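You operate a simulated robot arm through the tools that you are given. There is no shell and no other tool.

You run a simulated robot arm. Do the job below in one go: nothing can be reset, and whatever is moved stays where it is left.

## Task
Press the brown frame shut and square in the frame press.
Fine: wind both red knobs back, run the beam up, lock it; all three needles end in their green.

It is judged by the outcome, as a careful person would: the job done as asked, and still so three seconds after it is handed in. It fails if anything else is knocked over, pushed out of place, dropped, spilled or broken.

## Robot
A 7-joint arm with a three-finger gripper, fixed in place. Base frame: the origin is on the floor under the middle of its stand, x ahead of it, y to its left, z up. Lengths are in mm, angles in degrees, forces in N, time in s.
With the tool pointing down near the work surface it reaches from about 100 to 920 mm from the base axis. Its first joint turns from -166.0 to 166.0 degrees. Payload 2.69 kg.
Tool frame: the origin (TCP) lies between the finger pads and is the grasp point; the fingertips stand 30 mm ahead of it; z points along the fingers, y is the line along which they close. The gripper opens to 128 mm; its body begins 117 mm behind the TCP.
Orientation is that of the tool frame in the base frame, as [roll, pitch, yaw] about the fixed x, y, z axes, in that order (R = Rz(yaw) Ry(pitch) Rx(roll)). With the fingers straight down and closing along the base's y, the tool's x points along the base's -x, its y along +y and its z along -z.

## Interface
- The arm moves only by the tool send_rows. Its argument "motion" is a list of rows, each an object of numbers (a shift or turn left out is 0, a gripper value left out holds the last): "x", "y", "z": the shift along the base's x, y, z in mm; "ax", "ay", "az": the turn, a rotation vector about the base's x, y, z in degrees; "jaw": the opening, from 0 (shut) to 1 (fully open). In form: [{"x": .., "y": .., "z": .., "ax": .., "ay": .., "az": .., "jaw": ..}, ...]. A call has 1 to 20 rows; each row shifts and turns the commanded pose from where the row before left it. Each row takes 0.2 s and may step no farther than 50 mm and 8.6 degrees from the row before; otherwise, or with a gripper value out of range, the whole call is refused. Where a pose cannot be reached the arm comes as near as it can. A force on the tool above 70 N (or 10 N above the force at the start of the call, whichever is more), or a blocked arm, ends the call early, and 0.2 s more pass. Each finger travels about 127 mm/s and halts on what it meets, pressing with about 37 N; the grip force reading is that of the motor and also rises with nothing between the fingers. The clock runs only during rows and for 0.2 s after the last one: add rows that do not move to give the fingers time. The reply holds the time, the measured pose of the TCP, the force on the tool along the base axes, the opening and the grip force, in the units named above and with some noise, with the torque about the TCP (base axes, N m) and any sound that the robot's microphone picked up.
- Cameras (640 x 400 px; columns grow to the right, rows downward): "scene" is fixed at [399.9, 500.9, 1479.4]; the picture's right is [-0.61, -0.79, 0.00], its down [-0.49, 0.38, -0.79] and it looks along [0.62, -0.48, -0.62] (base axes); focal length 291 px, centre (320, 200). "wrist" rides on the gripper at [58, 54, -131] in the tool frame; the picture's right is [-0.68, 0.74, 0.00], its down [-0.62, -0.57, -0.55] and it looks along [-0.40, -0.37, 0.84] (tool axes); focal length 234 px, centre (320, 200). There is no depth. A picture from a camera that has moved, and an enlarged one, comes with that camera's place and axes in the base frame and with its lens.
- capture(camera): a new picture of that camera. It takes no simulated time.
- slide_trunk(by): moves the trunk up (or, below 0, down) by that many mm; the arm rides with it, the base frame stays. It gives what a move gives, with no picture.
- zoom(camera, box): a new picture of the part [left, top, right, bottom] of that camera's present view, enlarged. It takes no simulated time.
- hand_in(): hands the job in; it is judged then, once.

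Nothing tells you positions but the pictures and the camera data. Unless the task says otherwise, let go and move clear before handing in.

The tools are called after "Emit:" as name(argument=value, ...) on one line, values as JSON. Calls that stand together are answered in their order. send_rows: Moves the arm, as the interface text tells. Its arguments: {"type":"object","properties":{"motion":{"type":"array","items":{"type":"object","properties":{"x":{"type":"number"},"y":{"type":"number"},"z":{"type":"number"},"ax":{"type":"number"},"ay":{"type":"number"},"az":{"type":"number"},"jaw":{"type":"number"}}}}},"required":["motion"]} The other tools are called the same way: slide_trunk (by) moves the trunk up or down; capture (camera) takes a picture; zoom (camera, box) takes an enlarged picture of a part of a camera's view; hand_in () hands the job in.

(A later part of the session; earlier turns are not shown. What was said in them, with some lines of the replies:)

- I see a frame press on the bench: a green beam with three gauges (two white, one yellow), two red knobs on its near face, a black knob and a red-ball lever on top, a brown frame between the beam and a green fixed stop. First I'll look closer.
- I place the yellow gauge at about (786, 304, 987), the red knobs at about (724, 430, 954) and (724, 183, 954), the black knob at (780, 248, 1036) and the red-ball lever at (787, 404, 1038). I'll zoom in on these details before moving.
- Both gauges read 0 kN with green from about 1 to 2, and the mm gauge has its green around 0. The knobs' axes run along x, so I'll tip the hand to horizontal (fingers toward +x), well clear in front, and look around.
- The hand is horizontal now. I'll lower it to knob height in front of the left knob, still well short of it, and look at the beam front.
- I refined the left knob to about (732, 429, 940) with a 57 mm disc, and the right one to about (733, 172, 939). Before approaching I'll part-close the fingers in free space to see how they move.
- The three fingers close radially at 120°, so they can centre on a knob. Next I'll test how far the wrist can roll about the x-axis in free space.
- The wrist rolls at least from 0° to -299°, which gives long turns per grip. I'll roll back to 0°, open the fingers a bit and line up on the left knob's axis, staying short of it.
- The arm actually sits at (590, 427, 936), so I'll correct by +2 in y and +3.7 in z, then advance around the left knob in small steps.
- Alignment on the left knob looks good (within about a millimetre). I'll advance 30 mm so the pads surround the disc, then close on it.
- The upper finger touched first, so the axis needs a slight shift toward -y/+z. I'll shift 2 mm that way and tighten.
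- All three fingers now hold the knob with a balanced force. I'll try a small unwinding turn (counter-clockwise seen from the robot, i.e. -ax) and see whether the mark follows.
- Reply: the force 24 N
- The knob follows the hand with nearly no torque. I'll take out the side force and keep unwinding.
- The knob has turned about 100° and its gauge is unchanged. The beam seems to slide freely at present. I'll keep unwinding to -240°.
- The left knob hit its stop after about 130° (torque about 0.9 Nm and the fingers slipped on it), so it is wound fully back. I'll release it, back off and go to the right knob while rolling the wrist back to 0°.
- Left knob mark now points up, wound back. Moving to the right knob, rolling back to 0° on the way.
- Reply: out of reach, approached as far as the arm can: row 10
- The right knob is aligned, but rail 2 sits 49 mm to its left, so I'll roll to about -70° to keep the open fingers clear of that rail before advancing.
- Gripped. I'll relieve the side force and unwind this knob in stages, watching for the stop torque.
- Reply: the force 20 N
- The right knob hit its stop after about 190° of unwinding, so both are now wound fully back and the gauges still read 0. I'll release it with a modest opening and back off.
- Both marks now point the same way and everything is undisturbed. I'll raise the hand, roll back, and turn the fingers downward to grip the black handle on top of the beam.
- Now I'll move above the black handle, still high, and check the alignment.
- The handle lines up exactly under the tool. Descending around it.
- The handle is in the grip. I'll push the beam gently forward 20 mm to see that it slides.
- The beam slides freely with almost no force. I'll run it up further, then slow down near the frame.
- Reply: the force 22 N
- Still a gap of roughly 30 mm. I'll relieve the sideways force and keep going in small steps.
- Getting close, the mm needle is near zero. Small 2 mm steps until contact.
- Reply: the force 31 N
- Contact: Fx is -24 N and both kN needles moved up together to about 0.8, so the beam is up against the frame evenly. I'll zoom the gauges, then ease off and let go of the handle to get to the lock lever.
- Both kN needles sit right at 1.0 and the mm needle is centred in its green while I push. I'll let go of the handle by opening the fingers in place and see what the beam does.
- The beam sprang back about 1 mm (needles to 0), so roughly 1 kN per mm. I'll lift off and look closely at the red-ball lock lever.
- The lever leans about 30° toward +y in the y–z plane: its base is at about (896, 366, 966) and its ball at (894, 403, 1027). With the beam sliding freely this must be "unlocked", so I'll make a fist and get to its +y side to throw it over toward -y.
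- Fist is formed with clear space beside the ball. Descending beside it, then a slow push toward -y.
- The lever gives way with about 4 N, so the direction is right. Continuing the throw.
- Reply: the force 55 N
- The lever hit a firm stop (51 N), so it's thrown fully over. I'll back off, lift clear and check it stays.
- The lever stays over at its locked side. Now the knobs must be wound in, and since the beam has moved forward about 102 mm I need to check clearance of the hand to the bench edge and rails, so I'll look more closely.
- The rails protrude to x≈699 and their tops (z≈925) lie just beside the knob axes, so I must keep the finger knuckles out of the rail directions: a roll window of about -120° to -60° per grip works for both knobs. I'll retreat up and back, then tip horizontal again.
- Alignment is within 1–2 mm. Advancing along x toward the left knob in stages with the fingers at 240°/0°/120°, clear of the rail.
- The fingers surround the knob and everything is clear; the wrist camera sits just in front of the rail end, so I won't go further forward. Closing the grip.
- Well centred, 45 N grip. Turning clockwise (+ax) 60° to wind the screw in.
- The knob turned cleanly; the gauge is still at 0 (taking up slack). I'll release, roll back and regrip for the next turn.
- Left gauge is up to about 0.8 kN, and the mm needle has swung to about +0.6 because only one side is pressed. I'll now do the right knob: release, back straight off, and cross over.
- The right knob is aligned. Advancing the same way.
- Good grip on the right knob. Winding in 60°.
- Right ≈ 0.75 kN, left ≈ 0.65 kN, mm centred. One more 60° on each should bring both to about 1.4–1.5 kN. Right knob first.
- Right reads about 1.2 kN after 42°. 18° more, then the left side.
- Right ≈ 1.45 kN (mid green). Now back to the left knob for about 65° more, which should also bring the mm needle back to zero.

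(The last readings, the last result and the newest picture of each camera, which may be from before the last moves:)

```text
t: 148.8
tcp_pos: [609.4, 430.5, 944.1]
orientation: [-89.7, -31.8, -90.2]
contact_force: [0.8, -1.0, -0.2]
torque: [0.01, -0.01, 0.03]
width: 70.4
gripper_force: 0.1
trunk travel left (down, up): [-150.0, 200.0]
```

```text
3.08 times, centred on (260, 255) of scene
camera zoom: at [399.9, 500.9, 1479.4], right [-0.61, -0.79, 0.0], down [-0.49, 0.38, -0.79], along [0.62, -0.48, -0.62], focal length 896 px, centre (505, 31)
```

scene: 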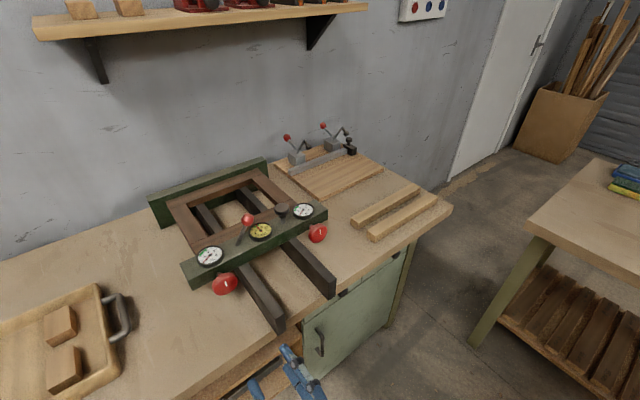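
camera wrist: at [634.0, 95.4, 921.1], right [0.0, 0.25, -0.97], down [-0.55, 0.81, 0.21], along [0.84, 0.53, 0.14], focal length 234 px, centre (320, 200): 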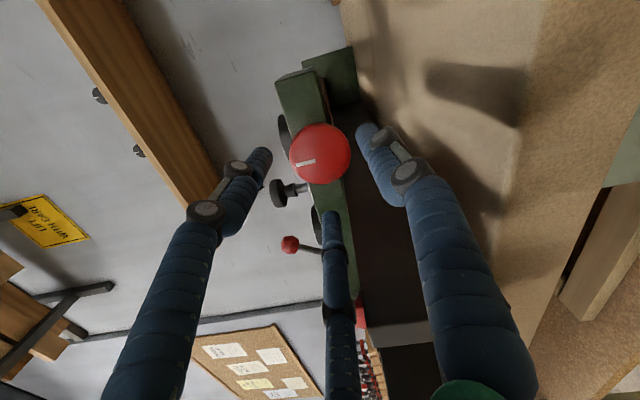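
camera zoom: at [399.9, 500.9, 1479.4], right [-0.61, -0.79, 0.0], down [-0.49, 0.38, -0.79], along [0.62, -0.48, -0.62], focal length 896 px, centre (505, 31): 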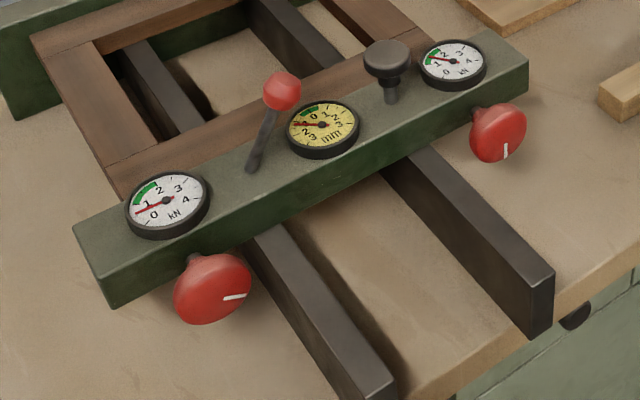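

Emit:
send_rows(motion=[{"y": -2.5}, {"x": 25}, {"x": 25}, {"x": 25}, {"x": 25}, {"x": 20}, {"x": 20}, {"x": 15}, {}])

Emit:
capture(camera="wrist")

```text
t: 150.8
tcp_pos: [766.8, 425.9, 941.8]
orientation: [-89.8, -31.8, -90.2]
contact_force: [0.2, 0.3, -0.2]
torque: [0.01, 0.0, 0.0]
width: 70.4
gripper_force: 0.0
trunk travel left (down, up): [-150.0, 200.0]
```

```text
taken
camera wrist: at [634.8, 347.8, 926.3], right [0.0, 0.19, -0.98], down [-0.55, 0.82, 0.15], along [0.84, 0.54, 0.1], focal length 234 px, centre (320, 200)
```

wrist: 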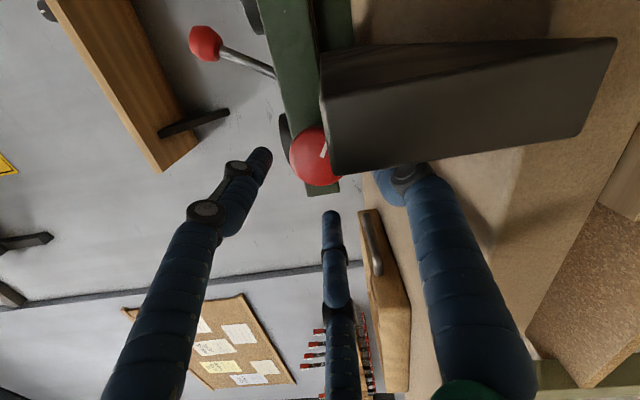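

Emit:
send_rows(motion=[{"y": 0.8, "z": 0.8}])

Emit:
send_rows(motion=[{"x": 15}, {"x": 15}, {"x": 10}, {"x": 4}, {}])

Emit:
send_rows(motion=[{"jaw": 0.35}, {"jaw": 0.3}, {}, {}])

Emit:
zoom(camera="scene", box=[170, 200, 330, 340])

```text
t: 151.2
tcp_pos: [766.1, 425.9, 943.2]
orientation: [-89.7, -31.8, -90.2]
contact_force: [0.0, -0.2, 0.9]
torque: [-0.02, -0.02, 0.01]
width: 70.3
gripper_force: 0.0
trunk travel left (down, up): [-150.0, 200.0]
```

```text
t: 152.4
tcp_pos: [809.8, 425.9, 942.4]
orientation: [-89.8, -31.8, -90.2]
contact_force: [0.3, 0.4, -0.7]
torque: [-0.03, -0.01, -0.07]
width: 70.4
gripper_force: 0.1
trunk travel left (down, up): [-150.0, 200.0]
```

```text
t: 153.4
tcp_pos: [809.4, 426.8, 944.1]
orientation: [-89.8, -31.9, -90.1]
contact_force: [-0.1, 24.8, -2.8]
torque: [0.03, 0.4, 1.19]
width: 52.5
gripper_force: 45.3
trunk travel left (down, up): [-150.0, 200.0]
```

```text
2.86 times, centred on (250, 270) of scene
camera zoom: at [399.9, 500.9, 1479.4], right [-0.61, -0.79, 0.0], down [-0.49, 0.38, -0.79], along [0.62, -0.48, -0.62], focal length 832 px, centre (520, 0)
```

zoom: 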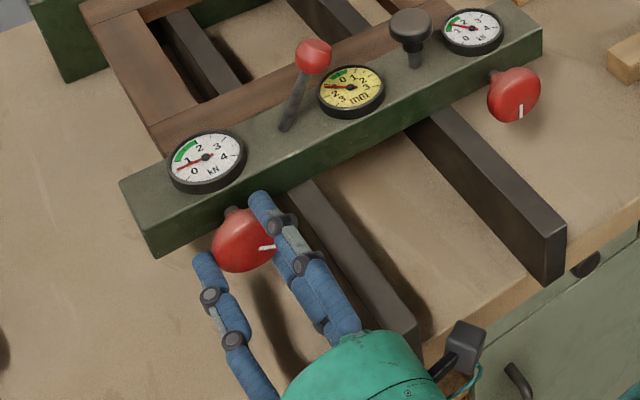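

Gripped; I'll take out the sideways force (+1.6 mm in y) and wind in 42°, then check.

Emit:
send_rows(motion=[{"y": 1.6}, {"ax": 6}, {"ax": 6}, {"ax": 6}, {"ax": 6}, {"ax": 6}, {"ax": 6}, {"ax": 6}, {}])

Emit:
zoom(camera="scene", box=[185, 235, 235, 275])

Emit:
zoom(camera="scene", box=[180, 190, 340, 290])

```text
t: 155.4
tcp_pos: [809.2, 426.5, 943.2]
orientation: [-90.0, 10.2, -90.2]
contact_force: [-3.0, -5.2, -7.4]
torque: [0.0, 0.07, -0.32]
width: 52.8
gripper_force: 45.4
trunk travel left (down, up): [-150.0, 200.0]
```

```text
10.00 times, centred on (210, 255) of scene
camera zoom: at [399.9, 500.9, 1479.4], right [-0.61, -0.79, 0.0], down [-0.49, 0.38, -0.79], along [0.62, -0.48, -0.62], focal length 2911 px, centre (1420, -350)
```

zoom: 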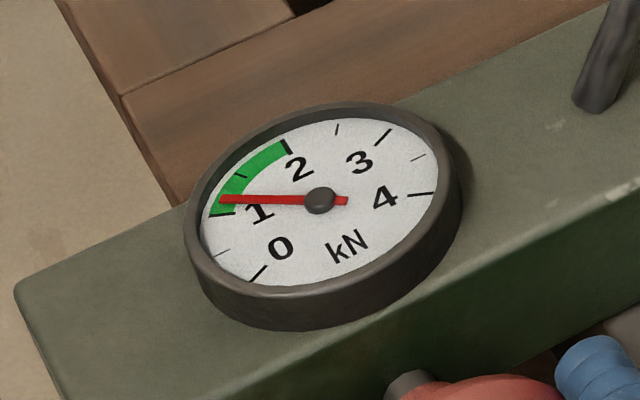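

```text
4.00 times, centred on (260, 240) of scene
camera zoom: at [399.9, 500.9, 1479.4], right [-0.61, -0.79, 0.0], down [-0.49, 0.38, -0.79], along [0.62, -0.48, -0.62], focal length 1164 px, centre (560, 40)
```

zoom: 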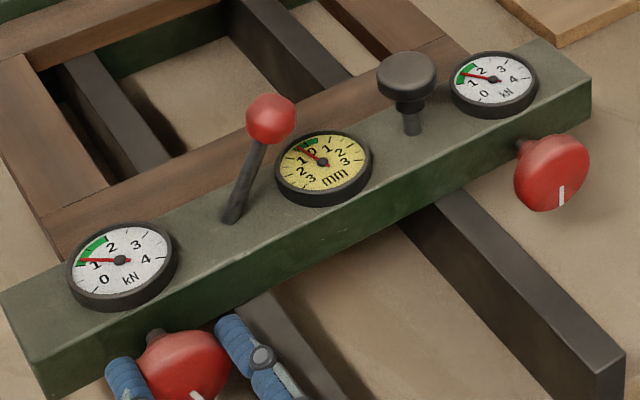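

Left ≈ 1.15 kN and mm coming back. About 20° more.

Emit:
send_rows(motion=[{"ax": 6}, {"ax": 6}, {"ax": 6}, {"ax": 4}, {}])

Emit:
zoom(camera="scene", box=[185, 235, 235, 275])

Emit:
zoom(camera="scene", box=[240, 210, 290, 250])

Emit:
zoom(camera="scene", box=[280, 190, 330, 230])

```text
t: 156.6
tcp_pos: [808.9, 427.5, 942.1]
orientation: [-90.0, 32.2, -90.3]
contact_force: [1.2, -8.3, -11.9]
torque: [0.02, 0.61, -0.28]
width: 52.4
gripper_force: 45.0
trunk travel left (down, up): [-150.0, 200.0]
```

```text
10.00 times, centred on (210, 255) of scene
camera zoom: at [399.9, 500.9, 1479.4], right [-0.61, -0.79, 0.0], down [-0.49, 0.38, -0.79], along [0.62, -0.48, -0.62], focal length 2911 px, centre (1420, -350)
```

zoom: 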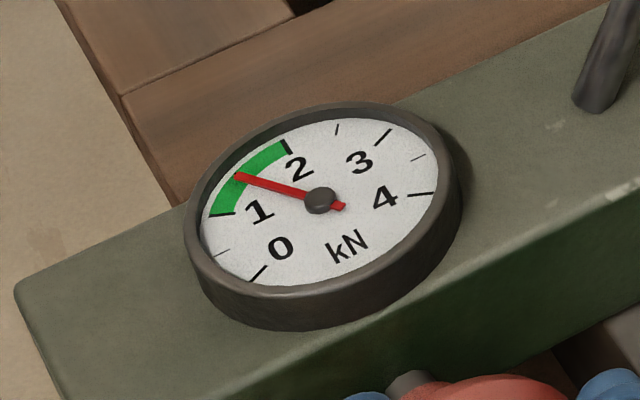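

```text
10.00 times, centred on (265, 230) of scene
camera zoom: at [399.9, 500.9, 1479.4], right [-0.61, -0.79, 0.0], down [-0.49, 0.38, -0.79], along [0.62, -0.48, -0.62], focal length 2911 px, centre (870, -100)
```

zoom: 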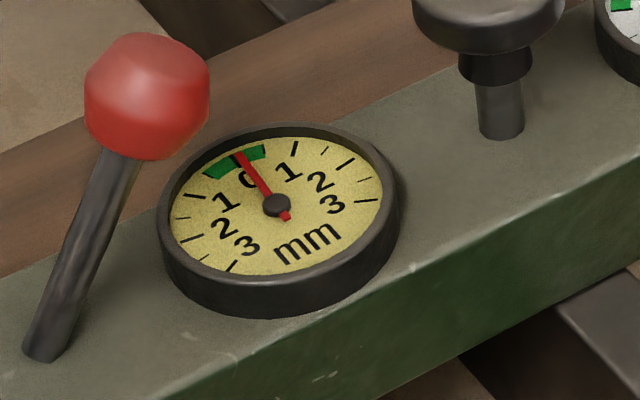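

```text
10.00 times, centred on (305, 210) of scene
camera zoom: at [399.9, 500.9, 1479.4], right [-0.61, -0.79, 0.0], down [-0.49, 0.38, -0.79], along [0.62, -0.48, -0.62], focal length 2911 px, centre (470, 100)
```

zoom: 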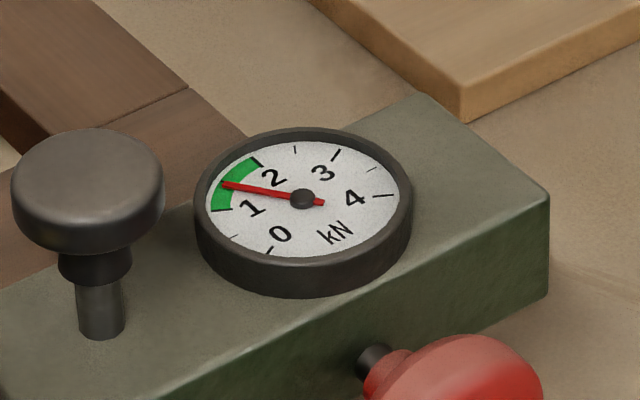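

All three needles are mid-green: left ≈ 1.5 kN, right ≈ 1.45 kN, mm ≈ +0.1. I'll release gently, back straight off and re-check.

Emit:
send_rows(motion=[{"y": -0.6, "z": -0.8}, {"jaw": 0.45}, {"jaw": 0.55}, {}, {"x": -20}, {"x": -30}, {"x": -30}, {"x": -30}, {"x": -30}, {"x": -30}, {"x": -30}, {"x": -30}, {}])

Emit:
zoom(camera="scene", box=[185, 235, 235, 275])

Emit:
zoom(camera="scene", box=[240, 210, 290, 250])

Emit:
zoom(camera="scene", box=[280, 190, 330, 230])

Emit:
zoom(camera="scene", box=[140, 140, 340, 300])

```text
t: 159.4
tcp_pos: [578.4, 428.3, 940.8]
orientation: [-90.0, 32.2, -90.2]
contact_force: [-0.4, 0.0, -0.4]
torque: [-0.01, -0.01, -0.01]
width: 70.4
gripper_force: 0.1
trunk travel left (down, up): [-150.0, 200.0]
```

```text
10.00 times, centred on (210, 255) of scene
camera zoom: at [399.9, 500.9, 1479.4], right [-0.61, -0.79, 0.0], down [-0.49, 0.38, -0.79], along [0.62, -0.48, -0.62], focal length 2911 px, centre (1420, -350)
```

zoom: 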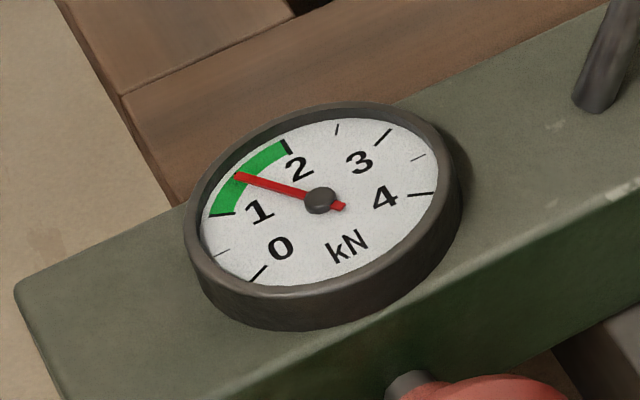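

```text
10.00 times, centred on (265, 230) of scene
camera zoom: at [399.9, 500.9, 1479.4], right [-0.61, -0.79, 0.0], down [-0.49, 0.38, -0.79], along [0.62, -0.48, -0.62], focal length 2911 px, centre (870, -100)
```

zoom: 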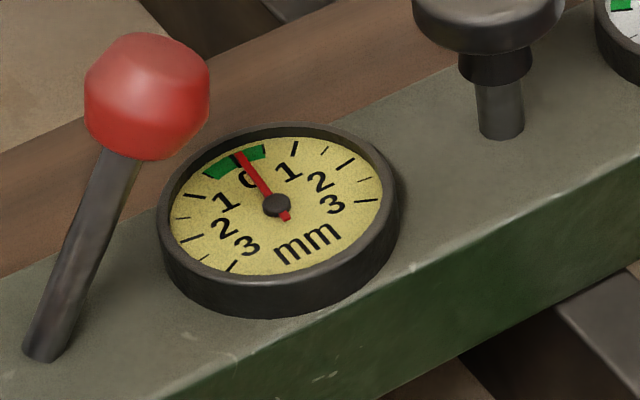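

```text
10.00 times, centred on (305, 210) of scene
camera zoom: at [399.9, 500.9, 1479.4], right [-0.61, -0.79, 0.0], down [-0.49, 0.38, -0.79], along [0.62, -0.48, -0.62], focal length 2911 px, centre (470, 100)
```

zoom: 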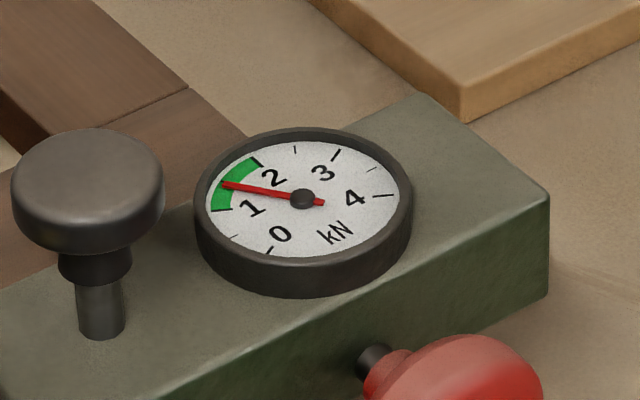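

```text
2.50 times, centred on (240, 220) of scene
camera zoom: at [399.9, 500.9, 1479.4], right [-0.61, -0.79, 0.0], down [-0.49, 0.38, -0.79], along [0.62, -0.48, -0.62], focal length 728 px, centre (520, 150)
```

zoom: 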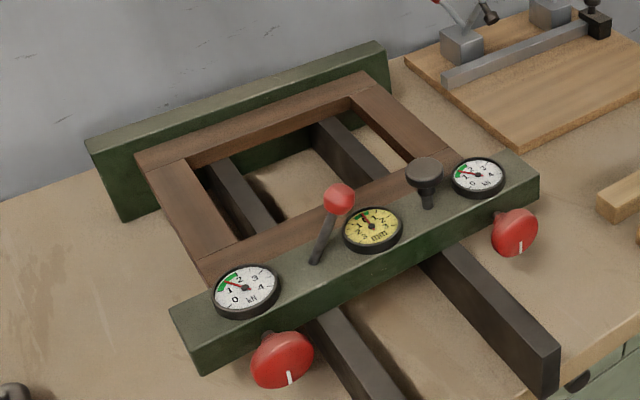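

Needles hold after release. I'll wait a few seconds, move a bit further clear, and inspect the frame joints and the surroundings once more.

Emit:
send_rows(motion=[{"x": -20}, {"x": -20}, {}, {}, {}, {}, {}, {}, {}, {}, {}, {}, {}, {}, {}, {}, {}, {}])

Emit:
capture(camera="scene")

Emit:
zoom(camera="scene", box=[160, 160, 340, 290])

Emit:
zoom(camera="scene", box=[180, 205, 260, 275])

Emit:
zoom(camera="scene", box=[240, 160, 320, 230])

```text
t: 163.2
tcp_pos: [538.6, 427.2, 942.5]
orientation: [-89.9, 32.2, -90.2]
contact_force: [0.4, -0.4, 1.3]
torque: [-0.01, -0.02, -0.02]
width: 70.7
gripper_force: 0.1
trunk travel left (down, up): [-150.0, 200.0]
```

```text
taken
```

scene: 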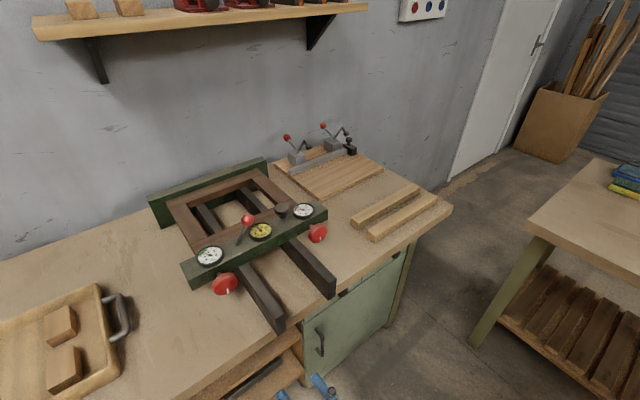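

```text
3.08 times, centred on (250, 225) of scene
camera zoom: at [399.9, 500.9, 1479.4], right [-0.61, -0.79, 0.0], down [-0.49, 0.38, -0.79], along [0.62, -0.48, -0.62], focal length 896 px, centre (535, 123)
```

zoom: 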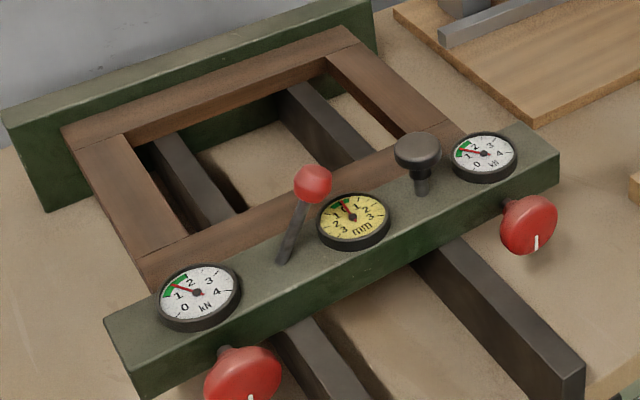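

```text
5.71 times, centred on (220, 240) of scene
camera zoom: at [399.9, 500.9, 1479.4], right [-0.61, -0.79, 0.0], down [-0.49, 0.38, -0.79], along [0.62, -0.48, -0.62], focal length 1664 px, centre (891, -29)
```

zoom: 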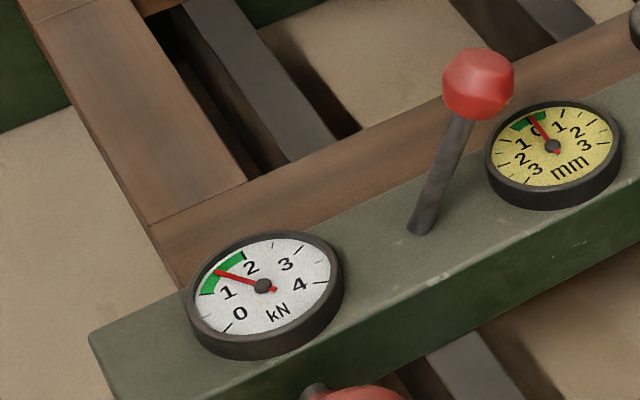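

```text
5.71 times, centred on (280, 195) of scene
camera zoom: at [399.9, 500.9, 1479.4], right [-0.61, -0.79, 0.0], down [-0.49, 0.38, -0.79], along [0.62, -0.48, -0.62], focal length 1664 px, centre (549, 229)
```

zoom: 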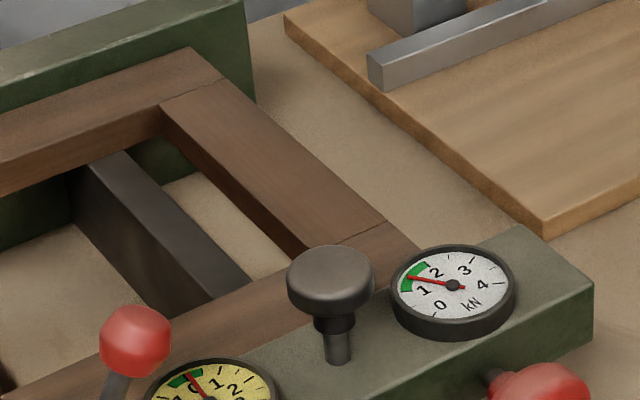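

The frame joints are tight at all four corners and the lock lever is still thrown over. All three needles hold in the green (about 1.5 kN, 1.45 kN and +0.1 mm). Nothing else has moved and the hand is clear, so I'm handing the job in.

Emit:
hand_in()

```text
The job is handed in.
```

The brown frame is pressed shut and square in the press, and I've handed the job in. No result has come back yet.

- **Needles:** all three were in the green when I last checked, over three seconds after letting go. The left gauge read about 1.5 kN, the right about 1.45 kN and the mm gauge about +0.1.
- **Steps:** I wound both red knobs back to their stops and ran the beam up to the frame with the black handle. I then threw the red-ball lever over to its stop to lock the beam. With the beam locked, I wound both knobs back in until the needles reached green.
- **Frame:** the corner joints I could see from the scene camera looked tight.
- **Surroundings:** nothing else was knocked or moved that I could see, and the hand was let go and backed clear.
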